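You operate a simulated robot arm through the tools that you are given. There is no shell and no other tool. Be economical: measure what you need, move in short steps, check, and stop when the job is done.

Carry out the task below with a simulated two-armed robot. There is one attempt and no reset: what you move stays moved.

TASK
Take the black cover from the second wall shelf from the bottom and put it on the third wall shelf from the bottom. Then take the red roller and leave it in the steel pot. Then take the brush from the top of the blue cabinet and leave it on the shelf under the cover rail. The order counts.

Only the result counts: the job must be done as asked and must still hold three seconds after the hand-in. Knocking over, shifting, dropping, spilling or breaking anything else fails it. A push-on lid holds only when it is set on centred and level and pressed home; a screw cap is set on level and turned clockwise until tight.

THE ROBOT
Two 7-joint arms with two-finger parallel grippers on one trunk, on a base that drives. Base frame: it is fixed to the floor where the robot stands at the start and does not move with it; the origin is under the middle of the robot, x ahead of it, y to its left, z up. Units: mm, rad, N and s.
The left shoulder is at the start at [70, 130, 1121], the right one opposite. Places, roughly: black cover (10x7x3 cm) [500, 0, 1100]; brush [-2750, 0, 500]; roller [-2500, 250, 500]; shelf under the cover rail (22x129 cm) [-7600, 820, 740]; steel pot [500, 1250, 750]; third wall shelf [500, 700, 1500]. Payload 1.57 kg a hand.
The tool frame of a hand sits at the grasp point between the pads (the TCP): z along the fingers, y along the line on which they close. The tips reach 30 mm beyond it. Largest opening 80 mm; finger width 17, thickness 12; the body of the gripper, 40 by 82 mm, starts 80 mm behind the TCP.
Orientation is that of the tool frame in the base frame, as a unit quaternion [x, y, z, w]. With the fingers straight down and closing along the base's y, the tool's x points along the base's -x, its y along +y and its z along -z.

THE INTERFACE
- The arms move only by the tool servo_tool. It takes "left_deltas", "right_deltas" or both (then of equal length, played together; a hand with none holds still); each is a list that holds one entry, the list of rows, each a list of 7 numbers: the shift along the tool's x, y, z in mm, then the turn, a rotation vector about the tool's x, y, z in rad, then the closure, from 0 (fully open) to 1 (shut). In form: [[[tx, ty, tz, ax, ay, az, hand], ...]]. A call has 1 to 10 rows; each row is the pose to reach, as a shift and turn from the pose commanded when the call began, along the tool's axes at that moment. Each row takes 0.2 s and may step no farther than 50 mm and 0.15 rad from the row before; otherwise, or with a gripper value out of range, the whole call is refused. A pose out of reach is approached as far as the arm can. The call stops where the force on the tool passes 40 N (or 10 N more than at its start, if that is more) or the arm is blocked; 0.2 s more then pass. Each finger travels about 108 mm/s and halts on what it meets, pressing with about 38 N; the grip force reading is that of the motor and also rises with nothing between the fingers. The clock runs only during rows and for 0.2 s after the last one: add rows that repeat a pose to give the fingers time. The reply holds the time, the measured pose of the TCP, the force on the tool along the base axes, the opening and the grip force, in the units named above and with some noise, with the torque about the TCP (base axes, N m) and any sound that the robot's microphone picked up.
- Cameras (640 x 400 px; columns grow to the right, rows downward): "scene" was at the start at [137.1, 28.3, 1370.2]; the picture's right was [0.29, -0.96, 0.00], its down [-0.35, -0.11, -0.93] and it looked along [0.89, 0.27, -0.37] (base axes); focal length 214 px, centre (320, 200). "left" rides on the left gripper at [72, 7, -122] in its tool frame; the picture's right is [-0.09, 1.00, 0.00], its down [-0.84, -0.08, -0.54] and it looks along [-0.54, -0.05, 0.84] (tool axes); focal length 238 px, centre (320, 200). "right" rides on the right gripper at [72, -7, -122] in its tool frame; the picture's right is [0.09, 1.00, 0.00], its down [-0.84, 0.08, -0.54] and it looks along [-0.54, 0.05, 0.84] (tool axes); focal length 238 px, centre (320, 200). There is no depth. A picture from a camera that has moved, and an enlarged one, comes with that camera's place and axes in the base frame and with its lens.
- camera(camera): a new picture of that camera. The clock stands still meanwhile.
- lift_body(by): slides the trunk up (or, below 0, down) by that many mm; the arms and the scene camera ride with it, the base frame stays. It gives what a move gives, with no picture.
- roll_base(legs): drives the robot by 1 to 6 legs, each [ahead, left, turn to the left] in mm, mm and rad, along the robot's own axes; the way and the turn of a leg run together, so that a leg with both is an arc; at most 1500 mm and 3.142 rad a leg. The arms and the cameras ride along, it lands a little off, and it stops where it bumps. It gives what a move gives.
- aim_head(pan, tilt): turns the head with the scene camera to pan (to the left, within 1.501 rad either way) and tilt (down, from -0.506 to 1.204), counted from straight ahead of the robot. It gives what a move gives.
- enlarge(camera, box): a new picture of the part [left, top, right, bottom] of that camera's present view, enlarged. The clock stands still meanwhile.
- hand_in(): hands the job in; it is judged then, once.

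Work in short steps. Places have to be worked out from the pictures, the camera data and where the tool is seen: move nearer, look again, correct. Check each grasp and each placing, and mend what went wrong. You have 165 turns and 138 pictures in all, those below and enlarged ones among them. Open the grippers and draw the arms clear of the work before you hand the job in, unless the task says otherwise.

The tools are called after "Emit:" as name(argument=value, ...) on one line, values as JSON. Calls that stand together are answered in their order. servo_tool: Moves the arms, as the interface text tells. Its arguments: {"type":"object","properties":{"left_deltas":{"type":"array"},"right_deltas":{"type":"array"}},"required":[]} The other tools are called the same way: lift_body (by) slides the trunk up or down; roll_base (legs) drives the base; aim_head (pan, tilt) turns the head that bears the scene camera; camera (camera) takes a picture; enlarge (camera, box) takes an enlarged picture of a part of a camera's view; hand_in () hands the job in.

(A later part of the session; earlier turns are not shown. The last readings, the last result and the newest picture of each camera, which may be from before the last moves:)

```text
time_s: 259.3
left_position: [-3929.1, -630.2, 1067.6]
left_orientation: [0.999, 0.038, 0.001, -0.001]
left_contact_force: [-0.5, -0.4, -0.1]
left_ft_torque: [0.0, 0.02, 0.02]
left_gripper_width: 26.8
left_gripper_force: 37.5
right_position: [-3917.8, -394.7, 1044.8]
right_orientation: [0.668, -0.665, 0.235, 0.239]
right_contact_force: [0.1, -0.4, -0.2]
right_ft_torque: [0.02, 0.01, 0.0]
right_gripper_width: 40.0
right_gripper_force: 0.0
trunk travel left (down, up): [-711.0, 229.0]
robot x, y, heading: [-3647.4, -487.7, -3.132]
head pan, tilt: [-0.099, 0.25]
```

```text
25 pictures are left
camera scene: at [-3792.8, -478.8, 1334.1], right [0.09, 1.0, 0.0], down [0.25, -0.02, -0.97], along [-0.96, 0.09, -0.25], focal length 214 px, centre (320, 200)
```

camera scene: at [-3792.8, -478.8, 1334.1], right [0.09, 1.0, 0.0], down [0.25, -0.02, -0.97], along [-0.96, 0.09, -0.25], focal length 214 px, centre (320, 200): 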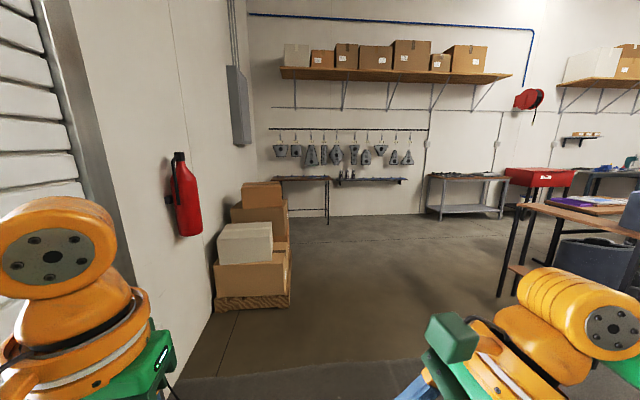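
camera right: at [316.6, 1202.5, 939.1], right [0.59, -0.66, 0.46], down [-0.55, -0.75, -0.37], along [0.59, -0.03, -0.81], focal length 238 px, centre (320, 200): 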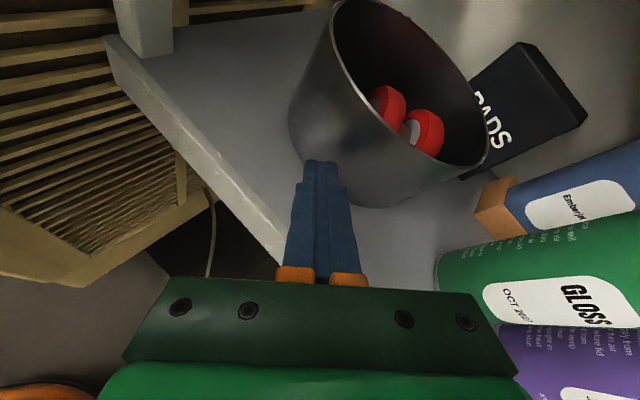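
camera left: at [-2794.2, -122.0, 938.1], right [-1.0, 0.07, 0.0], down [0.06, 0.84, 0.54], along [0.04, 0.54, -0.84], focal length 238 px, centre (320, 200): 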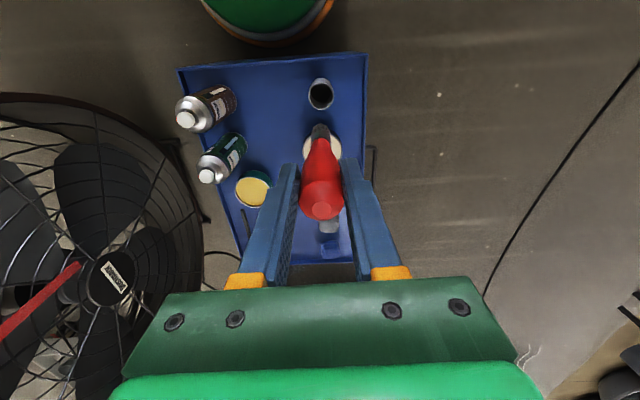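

I see the rail with hanging masks and a narrow ledge below it at y≈160–1450, x≈−7600. I drive toward it between the boxes and the table.

Emit:
roll_base(legs=[[1200, -750, 0], [1200, -200, 0]])

Emit:
camera(camera="scene")

```text
time_s: 272.0
left_position: [-6294.8, 322.4, 1066.6]
left_orientation: [0.999, 0.033, 0.002, -0.001]
left_contact_force: [0.0, -0.1, 0.0]
left_ft_torque: [-0.03, 0.02, 0.01]
left_gripper_width: 0.0
left_gripper_force: 21.8
right_position: [-6282.5, 555.9, 1045.0]
right_orientation: [-0.664, 0.668, -0.235, -0.241]
right_contact_force: [-0.9, 0.4, 0.3]
right_ft_torque: [-0.01, -0.03, 0.01]
right_gripper_width: 39.9
right_gripper_force: 0.0
trunk travel left (down, up): [-711.0, 229.0]
robot x, y, heading: [-6012.9, 456.2, 3.138]
head pan, tilt: [-0.099, 0.25]
```

```text
24 pictures are left
camera scene: at [-6158.0, 470.9, 1334.1], right [0.1, 0.99, 0.0], down [0.25, -0.03, -0.97], along [-0.96, 0.1, -0.25], focal length 214 px, centre (320, 200)
```

scene: 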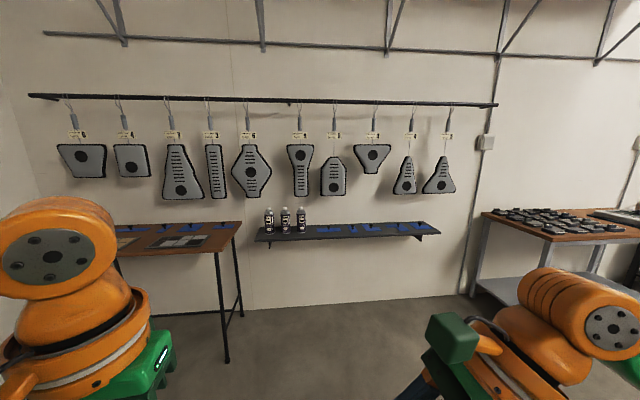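

The left gripper now reads 0 mm — the tapered handle slipped out during the drive. I turn round to find the brush on the floor.

Emit:
roll_base(legs=[[0, 0, 1.57], [0, 0, 1.2]])

Emit:
aim_head(pan=0.1, tilt=0.55)

Emit:
camera(camera="scene")

```text
time_s: 279.2
left_position: [-5700.2, 481.8, 1067.1]
left_orientation: [0.158, 0.987, 0.0, -0.002]
left_contact_force: [0.4, -0.2, 0.0]
left_ft_torque: [0.04, 0.03, 0.02]
left_gripper_width: 0.0
left_gripper_force: 21.3
right_position: [-5799.8, 268.8, 1045.0]
right_orientation: [0.783, 0.523, 0.281, -0.184]
right_contact_force: [0.7, 0.6, 0.5]
right_ft_torque: [0.02, -0.02, -0.04]
right_gripper_width: 40.2
right_gripper_force: 0.1
trunk travel left (down, up): [-711.0, 229.0]
robot x, y, heading: [-6011.8, 461.2, -0.386]
head pan, tilt: [-0.099, 0.25]
```

```text
time_s: 280.0
left_position: [-5699.7, 485.2, 1066.6]
left_orientation: [0.159, 0.987, -0.001, -0.001]
left_contact_force: [0.1, 0.2, 0.7]
left_ft_torque: [0.04, -0.02, -0.02]
left_gripper_width: 0.0
left_gripper_force: 21.5
right_position: [-5800.2, 269.6, 1044.8]
right_orientation: [0.783, 0.523, 0.282, -0.184]
right_contact_force: [0.6, -0.4, -0.7]
right_ft_torque: [0.01, 0.0, 0.0]
right_gripper_width: 40.1
right_gripper_force: 0.0
trunk travel left (down, up): [-711.0, 229.0]
robot x, y, heading: [-6012.5, 460.5, -0.388]
head pan, tilt: [0.099, 0.55]
```

```text
23 pictures are left
camera scene: at [-5882.9, 416.5, 1306.4], right [-0.28, -0.96, 0.0], down [-0.5, 0.15, -0.85], along [0.82, -0.24, -0.52], focal length 214 px, centre (320, 200)
```

scene: 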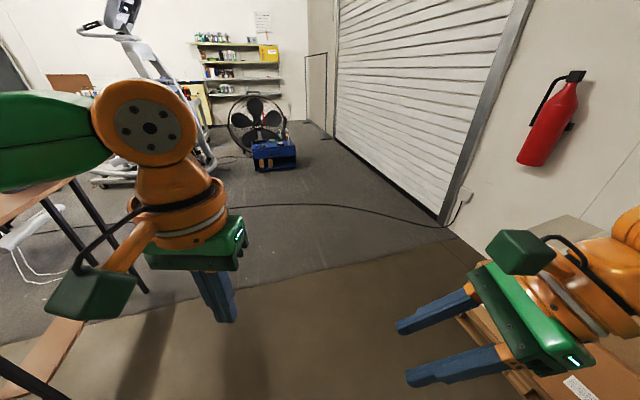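

I zoom on the floor along the driven path.

Emit:
enlarge(camera="scene", box=[230, 180, 480, 336])

```text
2.56 times, centred on (355, 258) of scene
camera zoom: at [-5882.9, 416.5, 1306.4], right [-0.28, -0.96, 0.0], down [-0.5, 0.15, -0.85], along [0.82, -0.24, -0.52], focal length 549 px, centre (230, 52)
```

zoom: 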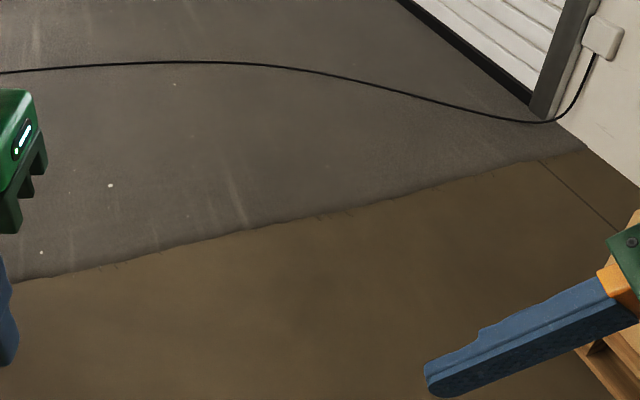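

Not there; it must be nearer or behind me. I tilt down.

Emit:
aim_head(pan=0.0, tilt=1.15)

Emit:
camera(camera="scene")

Emit:
camera(camera="left")

```text
time_s: 281.0
left_position: [-5700.7, 484.3, 1066.7]
left_orientation: [0.158, 0.987, 0.0, -0.001]
left_contact_force: [-0.6, -0.1, 0.5]
left_ft_torque: [0.0, 0.0, 0.01]
left_gripper_width: 0.0
left_gripper_force: 21.1
right_position: [-5799.2, 270.4, 1045.4]
right_orientation: [0.783, 0.524, 0.281, -0.184]
right_contact_force: [0.5, -0.8, 0.3]
right_ft_torque: [-0.01, 0.04, -0.01]
right_gripper_width: 40.2
right_gripper_force: 0.0
trunk travel left (down, up): [-711.0, 229.0]
robot x, y, heading: [-6013.1, 456.7, -0.387]
head pan, tilt: [0.0, 1.15]
```

```text
21 pictures are left
camera scene: at [-5913.8, 419.5, 1260.2], right [-0.38, -0.93, 0.0], down [-0.84, 0.34, -0.41], along [0.38, -0.15, -0.91], focal length 214 px, centre (320, 200)
```

scene: 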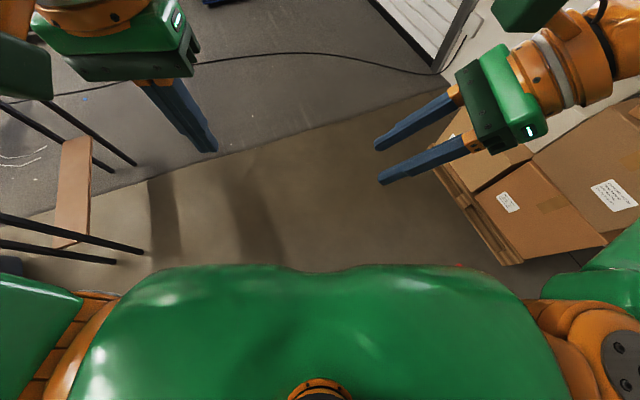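

```text
20 pictures are left
camera left: at [-5764.7, 511.9, 1188.2], right [0.4, 0.92, 0.0], down [0.77, -0.33, 0.54], along [0.49, -0.22, -0.84], focal length 238 px, centre (320, 200)
```

left: 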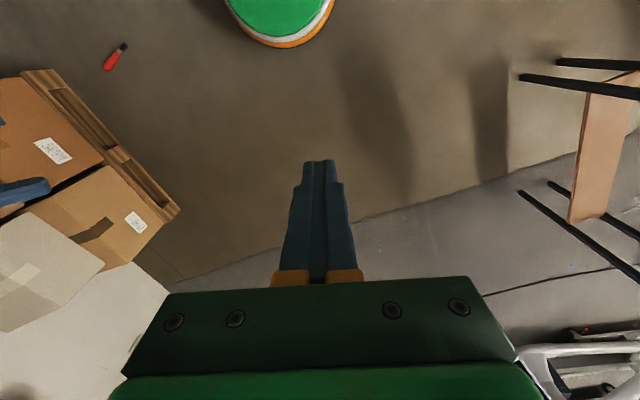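

Found: the brush lies at about (-6080,-320), handle end at (-6073,-394), along y. I turn to face −y and drive so the left hand comes over it.

Emit:
roll_base(legs=[[0, 0, -1.183], [430, -217, 0]])

Emit:
servo_tool(left_deltas=[[[-30, 0, 0, 0, 0, 0.067, 0.3], [-60, 0, 0, 0, 0, 0.067, 0], [-60, 0, 0, 0, 0, 0.067, 0], [-60, 0, 0, 0, 0, 0.067, 0]]])

Emit:
camera(camera="left")

```text
time_s: 286.8
left_position: [-6086.6, -259.8, 1066.9]
left_orientation: [0.682, 0.732, 0.0, -0.001]
left_contact_force: [0.4, -0.5, 0.2]
left_ft_torque: [0.0, -0.01, 0.0]
left_gripper_width: 0.0
left_gripper_force: 21.3
right_position: [-6322.5, -247.9, 1045.5]
right_orientation: [0.942, -0.001, 0.335, 0.004]
right_contact_force: [-0.1, 1.7, -0.1]
right_ft_torque: [-0.01, 0.02, 0.02]
right_gripper_width: 39.9
right_gripper_force: 0.0
trunk travel left (down, up): [-711.0, 229.0]
robot x, y, heading: [-6227.7, 18.8, -1.568]
head pan, tilt: [0.0, 1.15]
```

```text
time_s: 287.8
left_position: [-6081.2, -319.3, 1066.6]
left_orientation: [0.705, 0.709, 0.0, -0.001]
left_contact_force: [0.1, 0.4, 0.8]
left_ft_torque: [-0.02, 0.02, 0.03]
left_gripper_width: 79.9
left_gripper_force: 0.0
right_position: [-6322.3, -248.0, 1044.8]
right_orientation: [0.942, -0.002, 0.336, 0.004]
right_contact_force: [0.1, -0.6, -0.3]
right_ft_torque: [0.01, -0.03, 0.02]
right_gripper_width: 40.0
right_gripper_force: 0.1
trunk travel left (down, up): [-711.0, 229.0]
robot x, y, heading: [-6230.9, 22.2, -1.569]
head pan, tilt: [0.0, 1.15]
```

```text
19 pictures are left
camera left: at [-6075.5, -247.5, 1189.0], right [1.0, -0.09, 0.0], down [-0.07, -0.84, 0.54], along [-0.05, -0.54, -0.84], focal length 238 px, centre (320, 200)
```

left: 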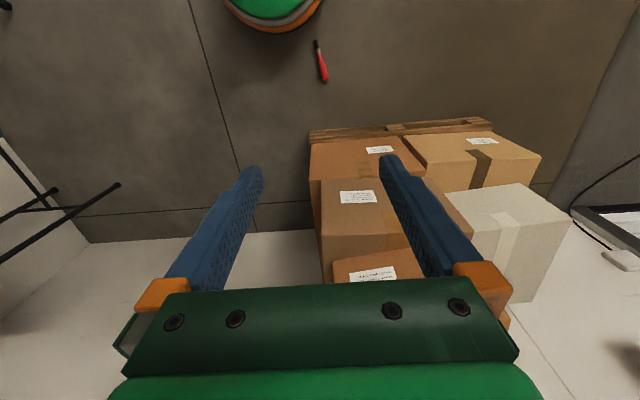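

Brush axis runs (-6096,-228)→(-6073,-372). I turn the hand by −0.157 to match, then lower the trunk 690 mm.

Emit:
servo_tool(left_deltas=[[[0, 0, 0, 0, 0, -0.08, 0], [0, 0, 0, 0, 0, -0.157, 0]]])

Emit:
lift_body(by=-690)

Emit:
servo_tool(left_deltas=[[[0, 0, 40, 0, 0, 0, 0], [0, 0, 80, 0, 0, 0, 0], [0, 0, 120, 0, 0, 0, 0], [0, 0, 160, 0, 0, 0, 0], [0, 0, 200, 0, 0, 0, 0]]])

Emit:
camera(camera="left")

```text
time_s: 288.4
left_position: [-6082.6, -319.2, 1067.2]
left_orientation: [0.648, 0.761, 0.0, -0.001]
left_contact_force: [0.3, -0.2, 0.4]
left_ft_torque: [0.0, -0.02, 0.02]
left_gripper_width: 80.0
left_gripper_force: 0.0
right_position: [-6323.4, -248.6, 1045.4]
right_orientation: [0.942, -0.001, 0.336, 0.004]
right_contact_force: [-0.9, -0.2, -0.5]
right_ft_torque: [-0.01, -0.04, -0.02]
right_gripper_width: 40.0
right_gripper_force: 0.1
trunk travel left (down, up): [-711.0, 229.0]
robot x, y, heading: [-6227.9, 18.1, -1.566]
head pan, tilt: [0.0, 1.15]
```

```text
refused: -690 is not a number from -400 to 400
```

```text
time_s: 289.6
left_position: [-6084.4, -322.3, 864.8]
left_orientation: [0.648, 0.762, 0.001, -0.002]
left_contact_force: [-0.4, -0.4, -0.2]
left_ft_torque: [-0.02, -0.02, 0.01]
left_gripper_width: 79.9
left_gripper_force: 0.0
right_position: [-6323.1, -249.6, 1044.3]
right_orientation: [0.942, -0.001, 0.336, 0.003]
right_contact_force: [0.0, -0.1, -0.6]
right_ft_torque: [0.01, -0.04, 0.02]
right_gripper_width: 40.1
right_gripper_force: 0.1
trunk travel left (down, up): [-711.0, 229.0]
robot x, y, heading: [-6226.6, 23.8, -1.569]
head pan, tilt: [0.0, 1.15]
```

```text
18 pictures are left
camera left: at [-6087.5, -249.6, 987.2], right [1.0, 0.07, 0.0], down [0.06, -0.84, 0.54], along [0.04, -0.54, -0.84], focal length 238 px, centre (320, 200)
```

left: 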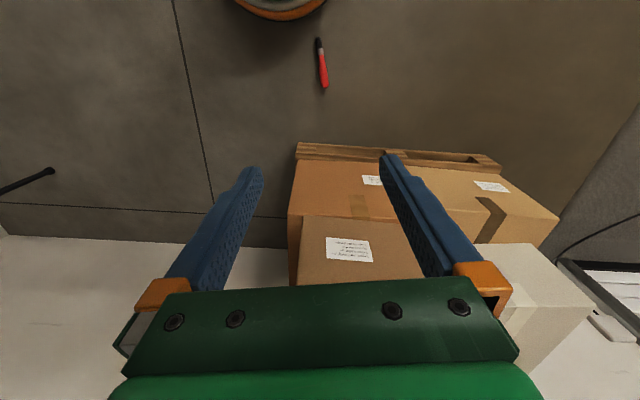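

The arm lowered fine. Now the trunk: −400 and −290 mm (limit 400 a call), right hand stays clear.

Emit:
lift_body(by=-400)

Emit:
lift_body(by=-290)

Emit:
camera(camera="left")

```text
time_s: 293.4
left_position: [-6082.9, -320.8, 465.4]
left_orientation: [0.648, 0.762, 0.0, -0.002]
left_contact_force: [0.6, 0.1, 0.1]
left_ft_torque: [-0.03, 0.01, -0.01]
left_gripper_width: 80.0
left_gripper_force: 0.1
right_position: [-6323.6, -249.7, 645.0]
right_orientation: [0.942, -0.001, 0.337, 0.003]
right_contact_force: [0.4, -0.7, -1.1]
right_ft_torque: [0.03, 0.03, 0.0]
right_gripper_width: 39.8
right_gripper_force: 0.1
trunk travel left (down, up): [-311.0, 629.0]
robot x, y, heading: [-6229.6, 19.5, -1.571]
head pan, tilt: [0.0, 1.15]
```

```text
time_s: 296.4
left_position: [-6083.7, -321.2, 176.5]
left_orientation: [0.648, 0.762, 0.0, -0.002]
left_contact_force: [-0.1, 0.1, -0.1]
left_ft_torque: [-0.01, 0.04, 0.04]
left_gripper_width: 80.1
left_gripper_force: 0.0
right_position: [-6322.7, -249.1, 354.8]
right_orientation: [0.942, -0.001, 0.336, 0.003]
right_contact_force: [-0.1, -1.1, -0.3]
right_ft_torque: [-0.01, -0.02, 0.0]
right_gripper_width: 39.8
right_gripper_force: 0.2
trunk travel left (down, up): [-21.0, 919.0]
robot x, y, heading: [-6229.5, 19.2, -1.569]
head pan, tilt: [0.0, 1.15]
```

```text
17 pictures are left
camera left: at [-6087.8, -249.0, 298.0], right [1.0, 0.07, 0.0], down [0.06, -0.84, 0.54], along [0.04, -0.54, -0.84], focal length 238 px, centre (320, 200)
```

left: 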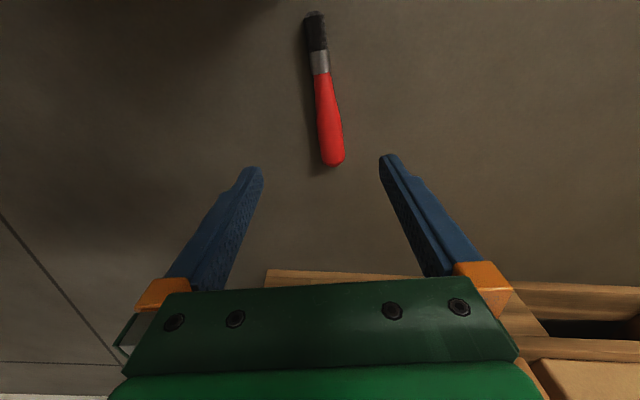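

The handle's middle is at (-6072,-325). I correct 12 mm and −0.06 rad, and descend to TCP z≈36.

Emit:
servo_tool(left_deltas=[[[-6, 11, 30, 0, 0, -0.06, 0], [-6, 11, 65, 0, 0, -0.06, 0], [-6, 11, 100, 0, 0, -0.06, 0], [-6, 11, 125, 0, 0, -0.06, 0], [-6, 11, 140, 0, 0, -0.06, 0]]])

Emit:
camera(camera="left")

```text
time_s: 297.6
left_position: [-6047.9, -307.1, 79.2]
left_orientation: [0.625, 0.781, 0.0, -0.002]
left_contact_force: [-0.5, 0.1, 1.0]
left_ft_torque: [0.01, 0.03, 0.04]
left_gripper_width: 80.1
left_gripper_force: 0.1
left hand out of reach, approached as far as the arm can: row 3, 4, 5
right_position: [-6323.1, -248.9, 354.7]
right_orientation: [0.942, -0.001, 0.336, 0.003]
right_contact_force: [0.0, 0.1, 1.0]
right_ft_torque: [0.02, 0.0, 0.02]
right_gripper_width: 39.9
right_gripper_force: 0.0
trunk travel left (down, up): [-21.0, 919.0]
robot x, y, heading: [-6229.1, 24.3, -1.571]
head pan, tilt: [0.0, 1.15]
```

```text
16 pictures are left
camera left: at [-6055.8, -235.8, 202.0], right [0.99, 0.13, 0.0], down [0.11, -0.83, 0.54], along [0.07, -0.54, -0.84], focal length 238 px, centre (320, 200)
```

left: 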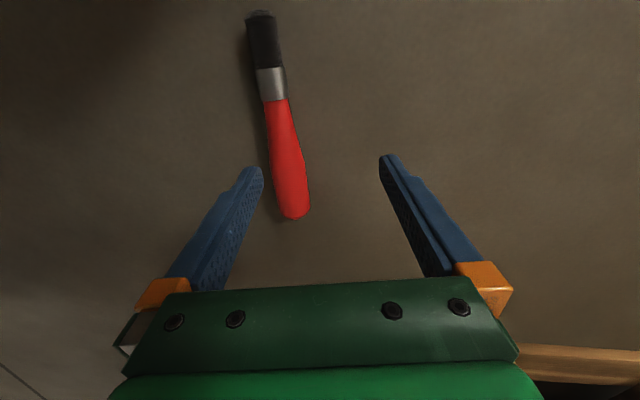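

Vertical reach ends at z≈79. I raise slightly and pitch the fingers forward 0.55 rad, which lets the wrist go lower; trunk to its bottom.

Emit:
servo_tool(left_deltas=[[[0, 0, -20, 0, 0, 0, 0], [0, 0, -40, 0, -0.1375, 0, 0], [0, 0, -40, 0, -0.275, 0, 0], [0, 0, -40, 0, -0.4125, 0, 0], [0, 0, -40, 0, -0.55, 0, 0], [0, 0, -40, 0, -0.55, 0, 0]]])

Emit:
lift_body(by=-20)

Emit:
camera(camera="left")

```text
time_s: 299.0
left_position: [-6048.2, -308.7, 119.9]
left_orientation: [0.6, 0.752, -0.169, 0.212]
left_contact_force: [0.1, 0.4, 0.2]
left_ft_torque: [-0.03, -0.02, 0.0]
left_gripper_width: 79.9
left_gripper_force: 0.1
right_position: [-6322.5, -249.1, 354.8]
right_orientation: [0.942, 0.0, 0.336, 0.003]
right_contact_force: [0.5, -1.0, 0.6]
right_ft_torque: [-0.01, -0.02, -0.01]
right_gripper_width: 40.2
right_gripper_force: 0.0
trunk travel left (down, up): [-21.0, 919.0]
robot x, y, heading: [-6227.1, 18.0, -1.574]
head pan, tilt: [0.0, 1.15]
```

```text
time_s: 299.6
left_position: [-6047.4, -308.0, 99.9]
left_orientation: [0.601, 0.752, -0.169, 0.211]
left_contact_force: [0.2, 0.7, -0.1]
left_ft_torque: [0.01, 0.0, -0.01]
left_gripper_width: 80.2
left_gripper_force: 0.0
right_position: [-6323.1, -249.5, 335.2]
right_orientation: [0.942, -0.001, 0.336, 0.003]
right_contact_force: [0.3, 0.1, 0.1]
right_ft_torque: [0.04, -0.02, 0.01]
right_gripper_width: 40.1
right_gripper_force: 0.0
trunk travel left (down, up): [-1.0, 939.0]
robot x, y, heading: [-6226.3, 20.6, -1.572]
head pan, tilt: [0.0, 1.15]
```

```text
15 pictures are left
camera left: at [-6068.4, -184.6, 166.3], right [0.99, 0.14, 0.05], down [0.02, -0.44, 0.9], along [0.15, -0.89, -0.44], focal length 238 px, centre (320, 200)
```

left: 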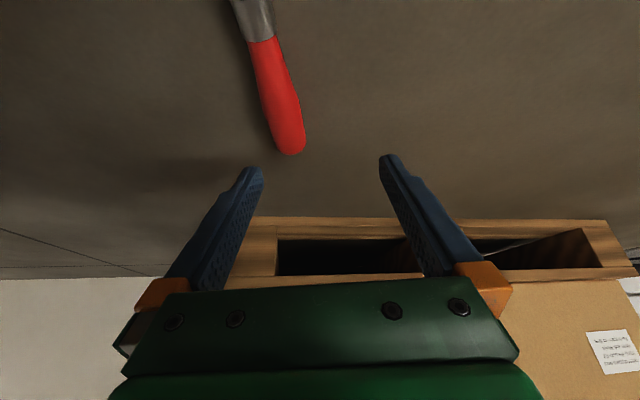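

Pose is fine. I move over the handle's middle (-6073,-330) and down to z≈34.

Emit:
servo_tool(left_deltas=[[[-8, -15, 5, 0, 0, 0, 0], [-15, -30.6, 9.2, 0, 0, 0, 0], [0, -30.6, 34, 0, 0, 0, 0], [12, -30.6, 53, 0, 0, 0, 0], [19, -30.6, 65, 0, 0, 0, 0], [19, -30.6, 65, 0, 0, 0, 0]]])

Emit:
camera(camera="left")

```text
time_s: 301.0
left_position: [-6037.5, -329.3, 83.0]
left_orientation: [0.602, 0.752, -0.169, 0.21]
left_contact_force: [-0.3, -0.4, 0.7]
left_ft_torque: [0.02, 0.02, 0.01]
left_gripper_width: 79.9
left_gripper_force: 0.1
left hand out of reach, approached as far as the arm can: row 1, 2, 3, 4, 5, 6
right_position: [-6323.0, -248.8, 335.6]
right_orientation: [0.942, 0.0, 0.336, 0.003]
right_contact_force: [0.2, -0.1, 0.2]
right_ft_torque: [0.0, 0.01, 0.0]
right_gripper_width: 40.0
right_gripper_force: 0.2
trunk travel left (down, up): [-1.0, 939.0]
robot x, y, heading: [-6228.0, 22.5, -1.57]
head pan, tilt: [0.0, 1.15]
```

```text
14 pictures are left
camera left: at [-6057.5, -207.2, 148.4], right [0.99, 0.14, 0.05], down [0.02, -0.44, 0.9], along [0.15, -0.89, -0.44], focal length 238 px, centre (320, 200)
```

left: 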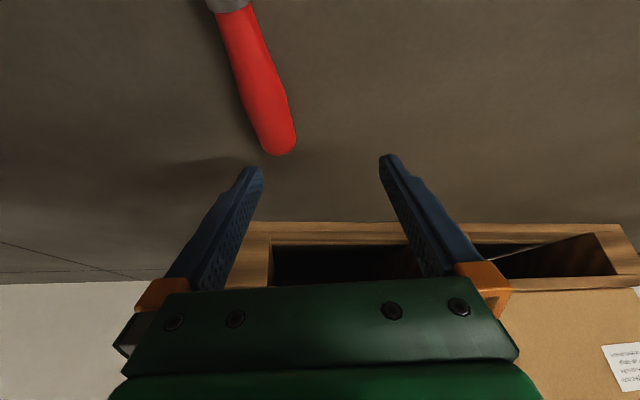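

The arm can't go lower this close in; it goes lower when extended. I back the base 150 mm and extend the arm forward over the brush.

Emit:
roll_base(legs=[[-150, 0, 0]])

Emit:
servo_tool(left_deltas=[[[-33.6, -17.2, 12.6, 0, 0, 0, 0], [-67.3, -34.4, 25.3, 0, 0, 0, 0], [-101, -51.6, 38, 0, 0, 0, 0], [-134.6, -68.8, 50.6, 0, 0, 0, 0], [-134.6, -68.8, 50.6, 0, 0, 0, 0]]])

```text
time_s: 302.4
left_position: [-6038.4, -183.1, 83.2]
left_orientation: [0.601, 0.752, -0.169, 0.211]
left_contact_force: [0.4, 0.4, 0.7]
left_ft_torque: [0.03, 0.01, -0.01]
left_gripper_width: 80.2
left_gripper_force: 0.0
right_position: [-6323.1, -102.4, 335.8]
right_orientation: [0.942, -0.001, 0.337, 0.003]
right_contact_force: [0.1, -0.4, -0.5]
right_ft_torque: [0.02, 0.0, -0.03]
right_gripper_width: 39.6
right_gripper_force: 0.0
trunk travel left (down, up): [-1.0, 939.0]
robot x, y, heading: [-6229.5, 165.6, -1.572]
head pan, tilt: [0.0, 1.15]
```

```text
time_s: 303.6
left_position: [-6040.8, -306.2, 138.5]
left_orientation: [0.602, 0.752, -0.17, 0.209]
left_contact_force: [-0.3, 0.8, 0.4]
left_ft_torque: [0.01, 0.01, 0.0]
left_gripper_width: 80.2
left_gripper_force: 0.0
left hand out of reach, approached as far as the arm can: row 1, 2, 3, 4, 5
right_position: [-6323.7, -100.9, 335.8]
right_orientation: [0.942, -0.001, 0.336, 0.003]
right_contact_force: [-0.1, 0.8, -0.5]
right_ft_torque: [0.0, -0.01, -0.03]
right_gripper_width: 40.2
right_gripper_force: 0.0
trunk travel left (down, up): [-1.0, 939.0]
robot x, y, heading: [-6225.0, 170.0, -1.569]
head pan, tilt: [0.0, 1.15]
```

The left posture can't reach the floor. The right hand's tilted pose did reach this low (relative) for the roller, so I'll use it with the robot facing −x. First I fold the left arm up and raise the trunk.

Emit:
servo_tool(left_deltas=[[[0, 5, -41, 0, 0.078, 0, 0], [-1, 9, -82, 0, 0.157, 0, 0], [-2, 14, -124, 0, 0.236, 0, 0], [-3, 19, -165, 0, 0.314, 0, 0], [-4, 24, -206, 0, 0.393, 0, 0], [-4, 28, -248, 0, 0.471, 0, 0], [-5, 33, -289, 0, 0.55, 0, 0]]])

Emit:
lift_body(by=200)

Emit:
roll_base(legs=[[0, 0, -1.57], [-532, 0, 0], [0, 376, 0]])

```text
time_s: 305.2
left_position: [-6044.4, -157.8, 385.5]
left_orientation: [0.625, 0.78, 0.001, -0.003]
left_contact_force: [-0.1, 0.2, 0.5]
left_ft_torque: [0.01, -0.01, -0.01]
left_gripper_width: 79.9
left_gripper_force: 0.0
right_position: [-6323.2, -101.6, 335.7]
right_orientation: [0.941, -0.002, 0.337, 0.003]
right_contact_force: [0.0, 0.0, -0.1]
right_ft_torque: [-0.03, -0.01, 0.0]
right_gripper_width: 39.8
right_gripper_force: 0.0
trunk travel left (down, up): [-1.0, 939.0]
robot x, y, heading: [-6232.2, 168.9, -1.568]
head pan, tilt: [0.0, 1.15]
```

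```text
time_s: 307.4
left_position: [-6043.4, -158.3, 584.9]
left_orientation: [0.626, 0.78, 0.001, -0.002]
left_contact_force: [0.2, -0.8, 0.4]
left_ft_torque: [0.0, 0.01, -0.01]
left_gripper_width: 80.2
left_gripper_force: 0.0
right_position: [-6324.2, -102.4, 535.3]
right_orientation: [0.942, -0.001, 0.336, 0.003]
right_contact_force: [-1.1, 0.5, 0.6]
right_ft_torque: [-0.01, 0.0, -0.02]
right_gripper_width: 40.0
right_gripper_force: 0.0
trunk travel left (down, up): [-201.0, 739.0]
robot x, y, heading: [-6226.6, 170.4, -1.569]
head pan, tilt: [0.0, 1.15]
```

```text
time_s: 316.2
left_position: [-6039.0, -387.2, 584.0]
left_orientation: [0.995, 0.099, 0.002, -0.001]
left_contact_force: [0.9, -0.4, 0.6]
left_ft_torque: [0.0, -0.02, 0.02]
left_gripper_width: 80.3
left_gripper_force: 0.0
right_position: [-5977.4, -110.0, 535.3]
right_orientation: [-0.658, 0.674, -0.232, -0.242]
right_contact_force: [-0.5, 0.7, -0.4]
right_ft_torque: [-0.02, 0.0, 0.04]
right_gripper_width: 40.1
right_gripper_force: 0.1
trunk travel left (down, up): [-201.0, 739.0]
robot x, y, heading: [-5705.6, -208.8, 3.12]
head pan, tilt: [0.0, 1.15]
```

I move the left hand up and away, then bring the right hand over the brush with the gripper open.

Emit:
servo_tool(left_deltas=[[[27, 16, -20, 0, 0, 0, 0], [55, 31, -40, 0, 0, 0, 0], [82, 47, -60, 0, 0, 0, 0], [110, 63, -80, 0, 0, 0, 0], [137, 78, -100, 0, 0, 0, 0]]])

Emit:
servo_tool(right_deltas=[[[6.5, 12.7, 42.3, 0, 0, 0, 0.3], [13, 25.4, 84.6, 0, 0, 0, 0], [19.5, 38.1, 126.9, 0, 0, 0, 0], [26, 50.8, 169, 0, 0, 0, 0], [32.5, 63.5, 211.5, 0, 0, 0, 0], [39, 76.2, 253.8, 0, 0, 0, 0], [45.6, 89, 295.8, 0, 0, 0, 0]]])

Emit:
camera(camera="right")

```text
time_s: 317.4
left_position: [-5904.0, -426.8, 643.1]
left_orientation: [0.995, 0.101, 0.002, -0.001]
left_contact_force: [-0.1, 0.0, 0.6]
left_ft_torque: [0.0, -0.04, -0.03]
left_gripper_width: 79.7
left_gripper_force: 0.0
left hand out of reach, approached as far as the arm can: row 4, 5
right_position: [-5977.1, -108.5, 535.5]
right_orientation: [-0.658, 0.674, -0.233, -0.243]
right_contact_force: [-0.8, 1.0, -0.4]
right_ft_torque: [-0.02, 0.01, -0.05]
right_gripper_width: 40.3
right_gripper_force: 0.0
trunk travel left (down, up): [-201.0, 739.0]
robot x, y, heading: [-5705.8, -210.3, 3.12]
head pan, tilt: [0.0, 1.15]
```

```text
time_s: 319.0
left_position: [-5904.1, -426.6, 642.4]
left_orientation: [0.995, 0.1, 0.001, -0.002]
left_contact_force: [-0.3, 0.7, 0.4]
left_ft_torque: [-0.02, -0.02, 0.01]
left_gripper_width: 80.1
left_gripper_force: 0.1
right_position: [-6073.8, -328.8, 334.7]
right_orientation: [-0.659, 0.673, -0.232, -0.242]
right_contact_force: [-0.6, 0.3, -0.8]
right_ft_torque: [-0.04, -0.01, -0.01]
right_gripper_width: 80.0
right_gripper_force: 0.0
trunk travel left (down, up): [-201.0, 739.0]
robot x, y, heading: [-5711.8, -211.6, 3.122]
head pan, tilt: [0.0, 1.15]
```

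```text
13 pictures are left
camera right: at [-6065.5, -307.8, 473.6], right [-1.0, -0.05, 0.06], down [-0.05, 0.99, -0.11], along [-0.06, -0.11, -0.99], focal length 238 px, centre (320, 200)
```

right: 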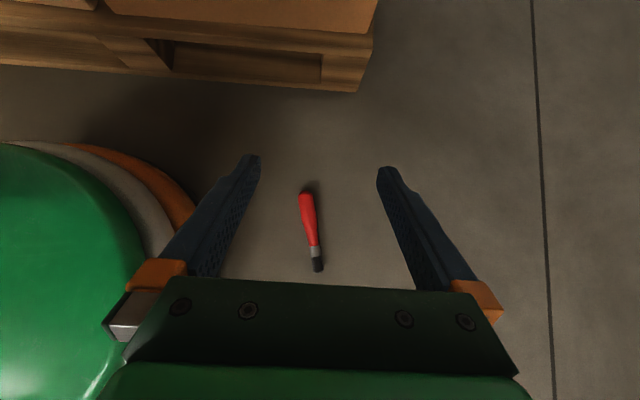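

The brush is squarely between the fingers. I yaw +0.235 to match its axis and lower the trunk 200 mm.

Emit:
servo_tool(right_deltas=[[[0, 0, 0, 0.074, 0, -0.091, 0], [0, 0, 0, 0.1485, 0.001, -0.182, 0]]])

Emit:
lift_body(by=-200)

Emit:
camera(camera="right")

```text
time_s: 319.6
left_position: [-5904.3, -426.3, 643.3]
left_orientation: [0.995, 0.1, 0.001, -0.001]
left_contact_force: [0.0, -0.2, 0.5]
left_ft_torque: [0.01, 0.01, -0.01]
left_gripper_width: 80.0
left_gripper_force: 0.0
right_position: [-6073.5, -328.5, 334.6]
right_orientation: [0.734, -0.591, 0.259, 0.212]
right_contact_force: [0.0, -0.1, -0.3]
right_ft_torque: [-0.01, -0.02, -0.01]
right_gripper_width: 79.9
right_gripper_force: 0.0
trunk travel left (down, up): [-201.0, 739.0]
robot x, y, heading: [-5711.2, -212.2, 3.119]
head pan, tilt: [0.0, 1.15]
```

```text
time_s: 321.8
left_position: [-5903.6, -426.8, 443.2]
left_orientation: [0.995, 0.1, 0.001, -0.001]
left_contact_force: [-0.8, 0.2, 0.6]
left_ft_torque: [-0.01, 0.01, 0.01]
left_gripper_width: 80.1
left_gripper_force: 0.1
right_position: [-6072.7, -328.8, 135.4]
right_orientation: [0.733, -0.592, 0.259, 0.212]
right_contact_force: [-0.3, 0.3, -0.9]
right_ft_torque: [0.0, 0.0, -0.01]
right_gripper_width: 80.0
right_gripper_force: 0.0
trunk travel left (down, up): [-1.0, 939.0]
robot x, y, heading: [-5708.5, -209.0, 3.122]
head pan, tilt: [0.0, 1.15]
```

```text
12 pictures are left
camera right: at [-6070.9, -306.2, 274.2], right [-0.96, -0.28, 0.06], down [-0.28, 0.95, -0.11], along [-0.03, -0.12, -0.99], focal length 238 px, centre (320, 200)
```

right: 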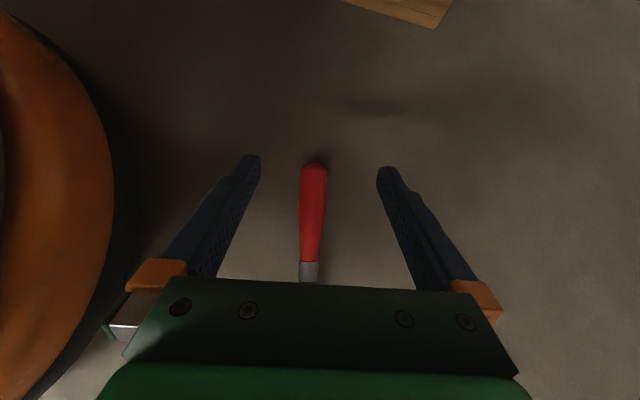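

Handle mid at (-6073,-322), well aligned. I descend the last 104 mm.

Emit:
servo_tool(right_deltas=[[[-20, -2, 19, 0, 0, 0, 0], [-40, -2, 40, 0, 0, 0, 0], [-58, -2, 60, 0, 0, 0, 0], [-70, -2, 74, 0, 0, 0, 0], [-70, -2, 74, 0, 0, 0, 0]]])

Emit:
camera(camera="right")

```text
time_s: 323.0
left_position: [-5903.7, -426.8, 443.3]
left_orientation: [0.995, 0.1, 0.001, -0.001]
left_contact_force: [-0.5, -0.5, -0.5]
left_ft_torque: [-0.02, 0.02, -0.01]
left_gripper_width: 80.0
left_gripper_force: 0.1
right_position: [-6074.5, -320.9, 33.0]
right_orientation: [0.733, -0.592, 0.259, 0.213]
right_contact_force: [-0.6, 1.1, 0.7]
right_ft_torque: [-0.01, 0.0, 0.02]
right_gripper_width: 80.1
right_gripper_force: 0.1
trunk travel left (down, up): [-1.0, 939.0]
robot x, y, heading: [-5704.6, -208.2, 3.127]
head pan, tilt: [0.0, 1.15]
```

```text
11 pictures are left
camera right: at [-6071.0, -298.9, 172.4], right [-0.96, -0.28, 0.06], down [-0.28, 0.95, -0.11], along [-0.03, -0.12, -0.99], focal length 238 px, centre (320, 200)
```

right: 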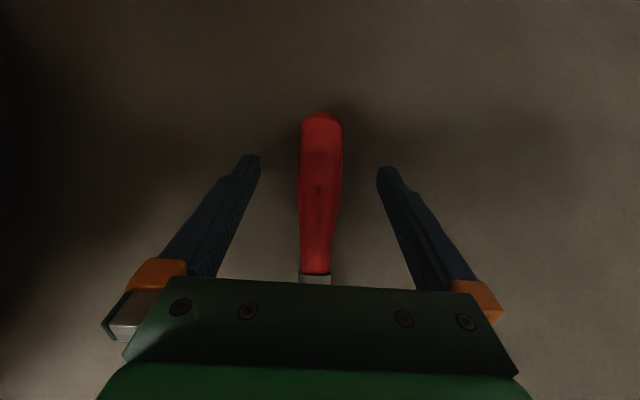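

At z=33 straddling the handle. Close.

Emit:
servo_tool(right_deltas=[[[-1, 0, 1.5, 0, 0, 0, 0.4], [-1, 0, 1.5, 0, 0, 0, 0.7], [-1, 0, 1.5, 0, 0, 0, 1], [-1, 0, 1.5, 0, 0, 0, 1], [-1, 0, 1.5, 0, 0, 0, 1]]])

Emit:
servo_tool(right_deltas=[[[20, 0, -25, 0, 0, 0, 1], [40, 0, -50, 0, 0, 0, 1], [63, 0, -77, 0, 0, 0, 1]]])

Emit:
lift_body(by=400)

Emit:
camera(camera="right")

```text
time_s: 324.2
left_position: [-5903.7, -426.5, 442.9]
left_orientation: [0.995, 0.1, 0.0, -0.001]
left_contact_force: [0.0, 0.3, 0.9]
left_ft_torque: [-0.01, 0.01, 0.01]
left_gripper_width: 79.9
left_gripper_force: 0.0
right_position: [-6074.7, -320.4, 31.1]
right_orientation: [0.733, -0.592, 0.259, 0.213]
right_contact_force: [0.0, -0.3, 0.0]
right_ft_torque: [-0.06, -0.02, 0.0]
right_gripper_width: 28.4
right_gripper_force: 37.5
trunk travel left (down, up): [-1.0, 939.0]
robot x, y, heading: [-5710.1, -210.2, 3.122]
head pan, tilt: [0.0, 1.15]
```

```text
time_s: 325.0
left_position: [-5903.3, -426.2, 442.9]
left_orientation: [0.995, 0.101, 0.001, -0.001]
left_contact_force: [-0.4, -0.4, 0.6]
left_ft_torque: [0.0, 0.02, 0.0]
left_gripper_width: 79.8
left_gripper_force: 0.1
right_position: [-6073.7, -320.3, 132.4]
right_orientation: [0.732, -0.593, 0.258, 0.214]
right_contact_force: [-0.3, 0.2, 1.0]
right_ft_torque: [0.04, 0.01, 0.02]
right_gripper_width: 28.3
right_gripper_force: 37.9
trunk travel left (down, up): [-1.0, 939.0]
robot x, y, heading: [-5706.2, -210.2, 3.125]
head pan, tilt: [0.0, 1.15]
```

```text
time_s: 328.8
left_position: [-5903.4, -426.0, 842.9]
left_orientation: [0.995, 0.1, 0.001, -0.002]
left_contact_force: [-0.1, -0.2, 0.1]
left_ft_torque: [0.04, 0.02, -0.01]
left_gripper_width: 80.1
left_gripper_force: 0.0
right_position: [-6073.0, -320.2, 532.4]
right_orientation: [0.734, -0.591, 0.259, 0.212]
right_contact_force: [0.0, 0.5, -0.5]
right_ft_torque: [-0.02, 0.04, -0.02]
right_gripper_width: 28.4
right_gripper_force: 37.9
trunk travel left (down, up): [-401.0, 539.0]
robot x, y, heading: [-5706.9, -210.9, 3.121]
head pan, tilt: [0.0, 1.15]
```

```text
10 pictures are left
camera right: at [-6070.6, -298.5, 670.4], right [-0.96, -0.28, 0.06], down [-0.28, 0.95, -0.11], along [-0.03, -0.12, -0.99], focal length 238 px, centre (320, 200)
```

right: 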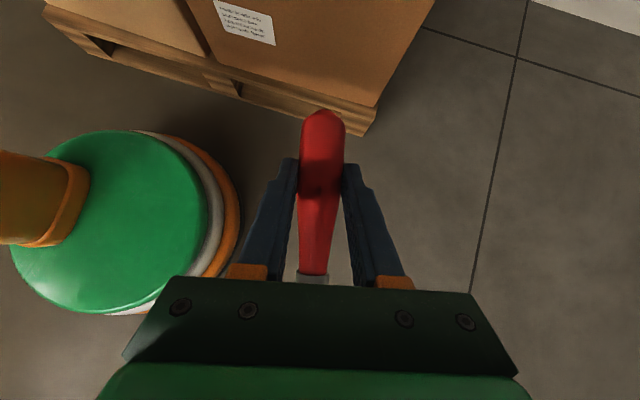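

The brush is firmly held (28.4 mm) across the handle. I raise it and drive to the ledge.

Emit:
lift_body(by=330)

Emit:
roll_base(legs=[[600, 0, 0.02], [400, -800, 0], [250, -420, 0]])

Emit:
aim_head(pan=0.0, tilt=0.5)

Emit:
camera(camera="scene")

```text
time_s: 332.1
left_position: [-5904.1, -426.7, 1173.0]
left_orientation: [0.995, 0.101, 0.001, -0.001]
left_contact_force: [0.1, 0.3, -0.4]
left_ft_torque: [-0.03, -0.02, -0.03]
left_gripper_width: 80.2
left_gripper_force: 0.0
right_position: [-6073.3, -321.7, 860.9]
right_orientation: [0.733, -0.592, 0.259, 0.213]
right_contact_force: [0.6, -1.0, -0.6]
right_ft_torque: [0.01, 0.02, -0.03]
right_gripper_width: 28.2
right_gripper_force: 37.6
trunk travel left (down, up): [-731.0, 209.0]
robot x, y, heading: [-5710.1, -214.6, 3.128]
head pan, tilt: [0.0, 1.15]
```

```text
time_s: 342.3
left_position: [-7141.3, 802.2, 1172.8]
left_orientation: [0.994, 0.11, 0.0, -0.002]
left_contact_force: [-0.6, 0.4, -0.2]
left_ft_torque: [0.0, -0.01, -0.01]
left_gripper_width: 80.1
left_gripper_force: 0.2
right_position: [-7313.2, 903.8, 861.9]
right_orientation: [0.739, -0.584, 0.261, 0.211]
right_contact_force: [-0.4, -0.4, -1.3]
right_ft_torque: [-0.04, 0.0, -0.01]
right_gripper_width: 28.0
right_gripper_force: 38.0
trunk travel left (down, up): [-731.0, 209.0]
robot x, y, heading: [-6952.9, 1022.2, -3.143]
head pan, tilt: [0.0, 1.15]
```

```text
time_s: 343.3
left_position: [-7141.1, 802.7, 1173.8]
left_orientation: [0.994, 0.111, 0.001, -0.002]
left_contact_force: [-0.3, 0.0, -0.2]
left_ft_torque: [0.01, 0.04, 0.0]
left_gripper_width: 79.9
left_gripper_force: 0.1
right_position: [-7313.2, 904.0, 861.2]
right_orientation: [0.739, -0.584, 0.261, 0.21]
right_contact_force: [0.1, 0.0, -0.7]
right_ft_torque: [0.0, -0.02, 0.02]
right_gripper_width: 28.3
right_gripper_force: 37.8
trunk travel left (down, up): [-731.0, 209.0]
robot x, y, heading: [-6951.1, 1023.7, -3.14]
head pan, tilt: [0.0, 0.499]
```

```text
9 pictures are left
camera scene: at [-7095.1, 1024.1, 1330.9], right [0.0, 1.0, 0.0], down [0.48, 0.0, -0.88], along [-0.88, 0.0, -0.48], focal length 214 px, centre (320, 200)
```

scene: 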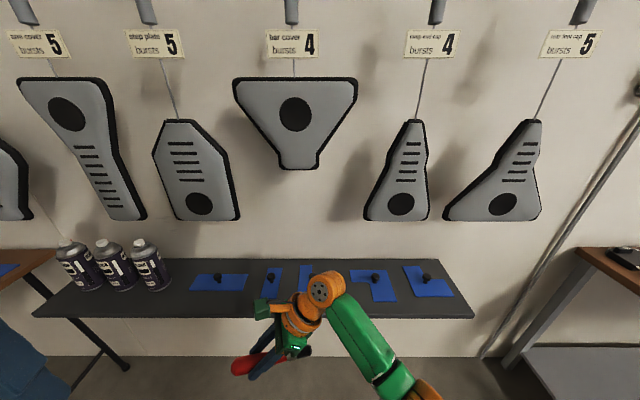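

The ledge top is z≈721, x −7490…−7710; a free front strip lies between the cans and in front of the first blue mat, around (-7535, 700). I square the brush with the ledge and drive it over the strip.

Emit:
servo_tool(right_deltas=[[[0, 0, 0, -0.073, 0, 0.089, 1], [0, 0, 0, -0.145, 0, 0.178, 1]]])

Emit:
roll_base(legs=[[0, 205, 0], [218, 0, 0]])

Emit:
camera(camera="right")

Emit:
camera(camera="scene")

```text
time_s: 343.9
left_position: [-7141.4, 802.7, 1172.3]
left_orientation: [0.994, 0.11, 0.0, -0.002]
left_contact_force: [-0.1, -0.4, 0.0]
left_ft_torque: [0.0, 0.01, -0.01]
left_gripper_width: 80.0
left_gripper_force: 0.1
right_position: [-7312.7, 905.4, 860.8]
right_orientation: [0.667, -0.665, 0.236, 0.24]
right_contact_force: [0.2, 0.9, -0.1]
right_ft_torque: [0.0, 0.0, -0.01]
right_gripper_width: 28.2
right_gripper_force: 38.1
trunk travel left (down, up): [-731.0, 209.0]
robot x, y, heading: [-6951.1, 1023.4, -3.137]
head pan, tilt: [0.0, 0.499]
```

```text
time_s: 346.9
left_position: [-7362.8, 593.9, 1173.1]
left_orientation: [0.994, 0.111, 0.0, -0.002]
left_contact_force: [0.7, -0.6, -0.3]
left_ft_torque: [0.04, -0.01, -0.03]
left_gripper_width: 80.0
left_gripper_force: 0.0
right_position: [-7534.4, 696.0, 863.0]
right_orientation: [0.667, -0.665, 0.236, 0.24]
right_contact_force: [-0.4, 0.5, -1.3]
right_ft_torque: [-0.02, 0.03, -0.03]
right_gripper_width: 28.4
right_gripper_force: 38.0
trunk travel left (down, up): [-731.0, 209.0]
robot x, y, heading: [-7175.5, 818.4, -3.14]
head pan, tilt: [0.0, 0.499]
```

```text
8 pictures are left
camera right: at [-7527.4, 717.1, 1001.1], right [-1.0, -0.07, 0.07], down [-0.08, 0.99, -0.11], along [-0.06, -0.11, -0.99], focal length 238 px, centre (320, 200)
```

right: 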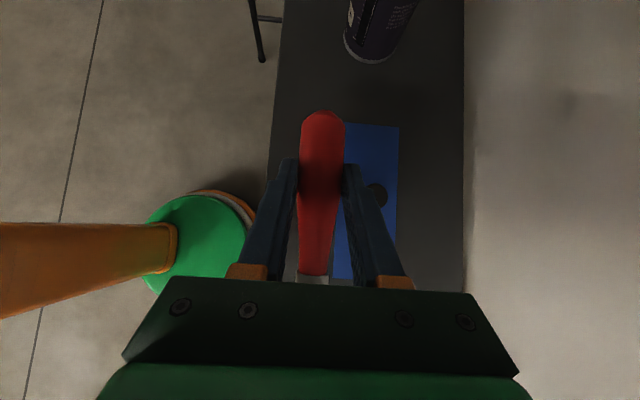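

```text
7 pictures are left
camera scene: at [-7315.8, 815.3, 1331.1], right [0.0, 1.0, 0.0], down [0.48, 0.0, -0.88], along [-0.88, 0.0, -0.48], focal length 214 px, centre (320, 200)
```

scene: 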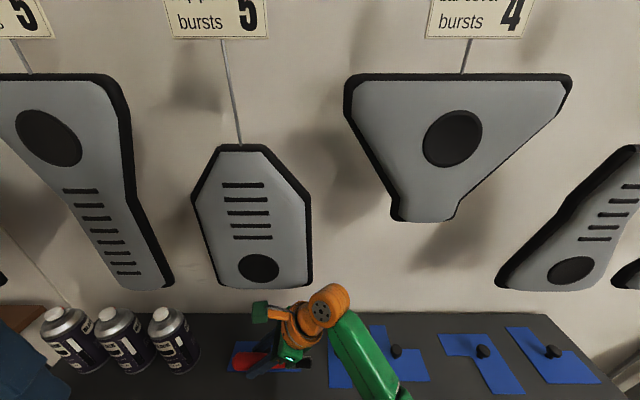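

The brush is over the front strip (x −7486…−7567). I shift 5 mm toward the edge and lower 108 mm.

Emit:
servo_tool(right_deltas=[[[0, -5, 0, 0, 0, 0, 1], [0, -5, 0, 0, 0, 0, 1]]])

Emit:
lift_body(by=-106)

Emit:
camera(camera="right")

```text
time_s: 347.4
left_position: [-7364.1, 593.5, 1172.4]
left_orientation: [0.994, 0.11, 0.001, -0.001]
left_contact_force: [-0.1, -0.6, 0.3]
left_ft_torque: [-0.01, 0.01, 0.02]
left_gripper_width: 79.5
left_gripper_force: 0.0
right_position: [-7530.8, 696.0, 860.6]
right_orientation: [0.668, -0.664, 0.236, 0.239]
right_contact_force: [0.4, -0.3, 0.0]
right_ft_torque: [-0.05, 0.0, 0.04]
right_gripper_width: 28.3
right_gripper_force: 38.0
trunk travel left (down, up): [-731.0, 209.0]
robot x, y, heading: [-7176.7, 814.9, -3.144]
head pan, tilt: [0.0, 0.499]
```

```text
time_s: 348.6
left_position: [-7363.5, 594.8, 1073.7]
left_orientation: [0.994, 0.11, 0.0, 0.0]
left_contact_force: [-0.7, 0.5, 0.8]
left_ft_torque: [0.02, -0.03, 0.02]
left_gripper_width: 80.0
left_gripper_force: 0.1
right_position: [-7530.8, 693.5, 768.6]
right_orientation: [0.666, -0.66, 0.237, 0.253]
right_contact_force: [2.5, 5.1, 15.5]
right_ft_torque: [0.67, -0.16, -0.12]
right_gripper_width: 28.0
right_gripper_force: 37.7
trunk travel left (down, up): [-631.0, 309.0]
robot x, y, heading: [-7173.6, 814.6, -3.14]
head pan, tilt: [0.0, 0.499]
stopped: the force on the tool passed its limit at 55 N (the readings are from after the stop); the commanded pose is now the measured one
```

```text
6 pictures are left
camera right: at [-7521.7, 718.3, 907.5], right [-0.99, -0.07, 0.08], down [-0.08, 0.99, -0.13], along [-0.07, -0.14, -0.99], focal length 238 px, centre (320, 200)
```

right: 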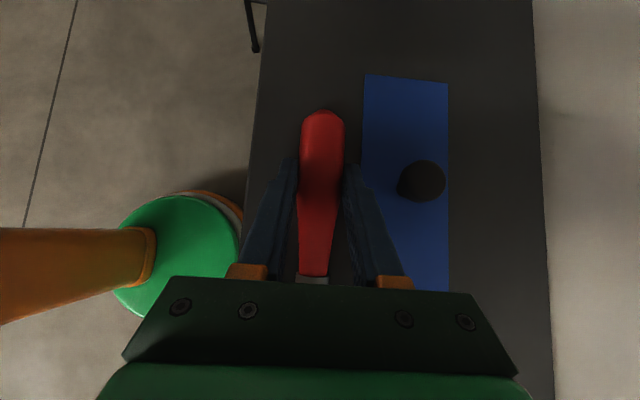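

Contact: the ledge is at z≈738 and the brush rests on it, clear of the mat. I ease up 2 mm and open only partly (to ~44 mm) so the fingers don't touch the mat.

Emit:
lift_body(by=2)

Emit:
servo_tool(right_deltas=[[[0, 0, 0, 0, 0, 0, 0.62], [0, 0, 0, 0, 0, 0, 0.5], [0, 0, 0, 0, 0, 0, 0.45], [0, 0, 0, 0, 0, 0, 0.45]]])

Emit:
camera(camera="right")

```text
time_s: 349.2
left_position: [-7363.4, 593.8, 1075.0]
left_orientation: [0.994, 0.11, 0.001, -0.001]
left_contact_force: [-1.0, 0.0, 0.5]
left_ft_torque: [0.02, -0.01, -0.03]
left_gripper_width: 79.9
left_gripper_force: 0.0
right_position: [-7532.9, 693.7, 768.6]
right_orientation: [0.666, -0.662, 0.237, 0.25]
right_contact_force: [0.8, -0.5, 3.1]
right_ft_torque: [-0.04, -0.01, -0.04]
right_gripper_width: 28.2
right_gripper_force: 37.8
trunk travel left (down, up): [-633.0, 307.0]
robot x, y, heading: [-7177.7, 815.4, -3.142]
head pan, tilt: [0.0, 0.499]
```

```text
time_s: 350.2
left_position: [-7364.8, 593.6, 1076.0]
left_orientation: [0.994, 0.111, 0.0, -0.001]
left_contact_force: [0.3, -0.5, 0.0]
left_ft_torque: [-0.02, -0.01, -0.02]
left_gripper_width: 79.9
left_gripper_force: 0.1
right_position: [-7532.9, 693.1, 768.2]
right_orientation: [0.666, -0.661, 0.238, 0.25]
right_contact_force: [-0.2, 1.0, 0.2]
right_ft_torque: [0.01, 0.02, 0.0]
right_gripper_width: 43.7
right_gripper_force: 0.0
trunk travel left (down, up): [-633.0, 307.0]
robot x, y, heading: [-7172.8, 814.2, -3.136]
head pan, tilt: [0.0, 0.499]
```

```text
5 pictures are left
camera right: at [-7523.9, 717.2, 907.6], right [-0.99, -0.07, 0.08], down [-0.08, 0.99, -0.13], along [-0.07, -0.13, -0.99], focal length 238 px, centre (320, 200)
```

right: 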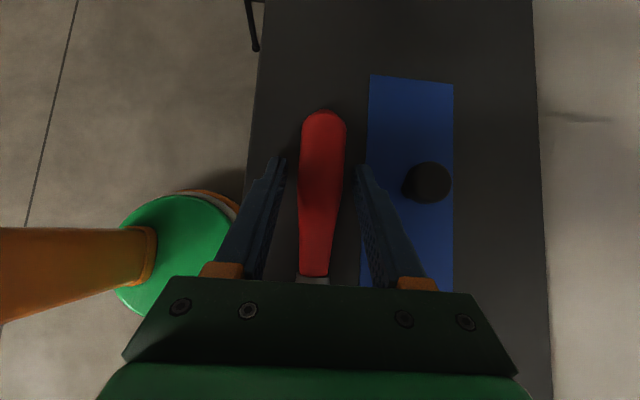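

The brush lies free on the ledge. I raise straight up and back away, then check.

Emit:
lift_body(by=180)

Emit:
roll_base(legs=[[-400, 0, 0]])

Emit:
servo_tool(right_deltas=[[[0, 0, 0, 0, 0, 0, 0.1], [0, 0, 0, 0, 0, 0, 0], [0, 0, 0, 0, 0, 0, 0]]])

Emit:
camera(camera="scene")

```text
time_s: 352.2
left_position: [-7365.5, 593.9, 1256.0]
left_orientation: [0.994, 0.111, 0.001, -0.001]
left_contact_force: [0.8, 0.0, 1.1]
left_ft_torque: [-0.01, -0.02, -0.01]
left_gripper_width: 79.9
left_gripper_force: 0.0
right_position: [-7533.9, 693.8, 948.5]
right_orientation: [0.665, -0.662, 0.238, 0.251]
right_contact_force: [0.6, -0.7, 0.2]
right_ft_torque: [0.0, -0.02, -0.03]
right_gripper_width: 44.0
right_gripper_force: 0.0
trunk travel left (down, up): [-813.0, 127.0]
robot x, y, heading: [-7176.1, 811.4, -3.145]
head pan, tilt: [0.0, 0.499]
```

```text
time_s: 354.6
left_position: [-6968.9, 595.3, 1255.7]
left_orientation: [0.994, 0.11, 0.001, -0.001]
left_contact_force: [-0.8, 0.9, -0.2]
left_ft_torque: [0.01, 0.01, -0.02]
left_gripper_width: 80.1
left_gripper_force: 0.1
right_position: [-7137.3, 694.6, 949.2]
right_orientation: [0.665, -0.663, 0.237, 0.25]
right_contact_force: [-0.1, -0.5, -1.9]
right_ft_torque: [-0.02, 0.02, -0.02]
right_gripper_width: 44.0
right_gripper_force: 0.0
trunk travel left (down, up): [-813.0, 127.0]
robot x, y, heading: [-6775.0, 810.5, -3.135]
head pan, tilt: [0.0, 0.499]
```

```text
time_s: 355.4
left_position: [-6966.2, 595.1, 1254.4]
left_orientation: [0.994, 0.111, 0.001, -0.001]
left_contact_force: [-0.5, -0.2, 0.0]
left_ft_torque: [0.05, 0.05, 0.04]
left_gripper_width: 80.0
left_gripper_force: 0.1
right_position: [-7134.3, 694.2, 949.7]
right_orientation: [0.666, -0.661, 0.238, 0.249]
right_contact_force: [-0.3, -0.2, 0.4]
right_ft_torque: [0.02, 0.0, 0.01]
right_gripper_width: 80.0
right_gripper_force: 0.0
trunk travel left (down, up): [-813.0, 127.0]
robot x, y, heading: [-6773.2, 815.4, -3.143]
head pan, tilt: [0.0, 0.499]
```

```text
4 pictures are left
camera scene: at [-6919.0, 816.2, 1413.2], right [0.0, 1.0, 0.0], down [0.48, 0.0, -0.88], along [-0.88, 0.0, -0.48], focal length 214 px, centre (320, 200)
```

scene: 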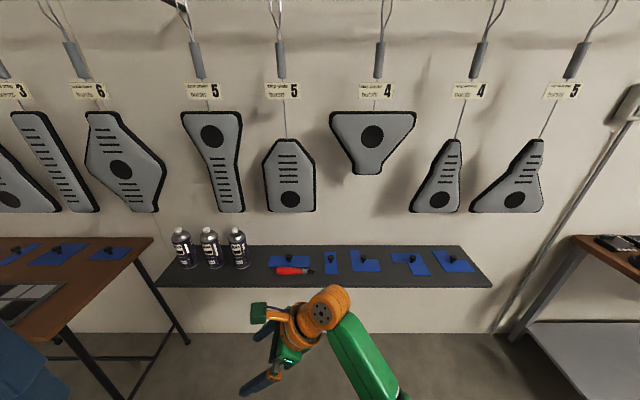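

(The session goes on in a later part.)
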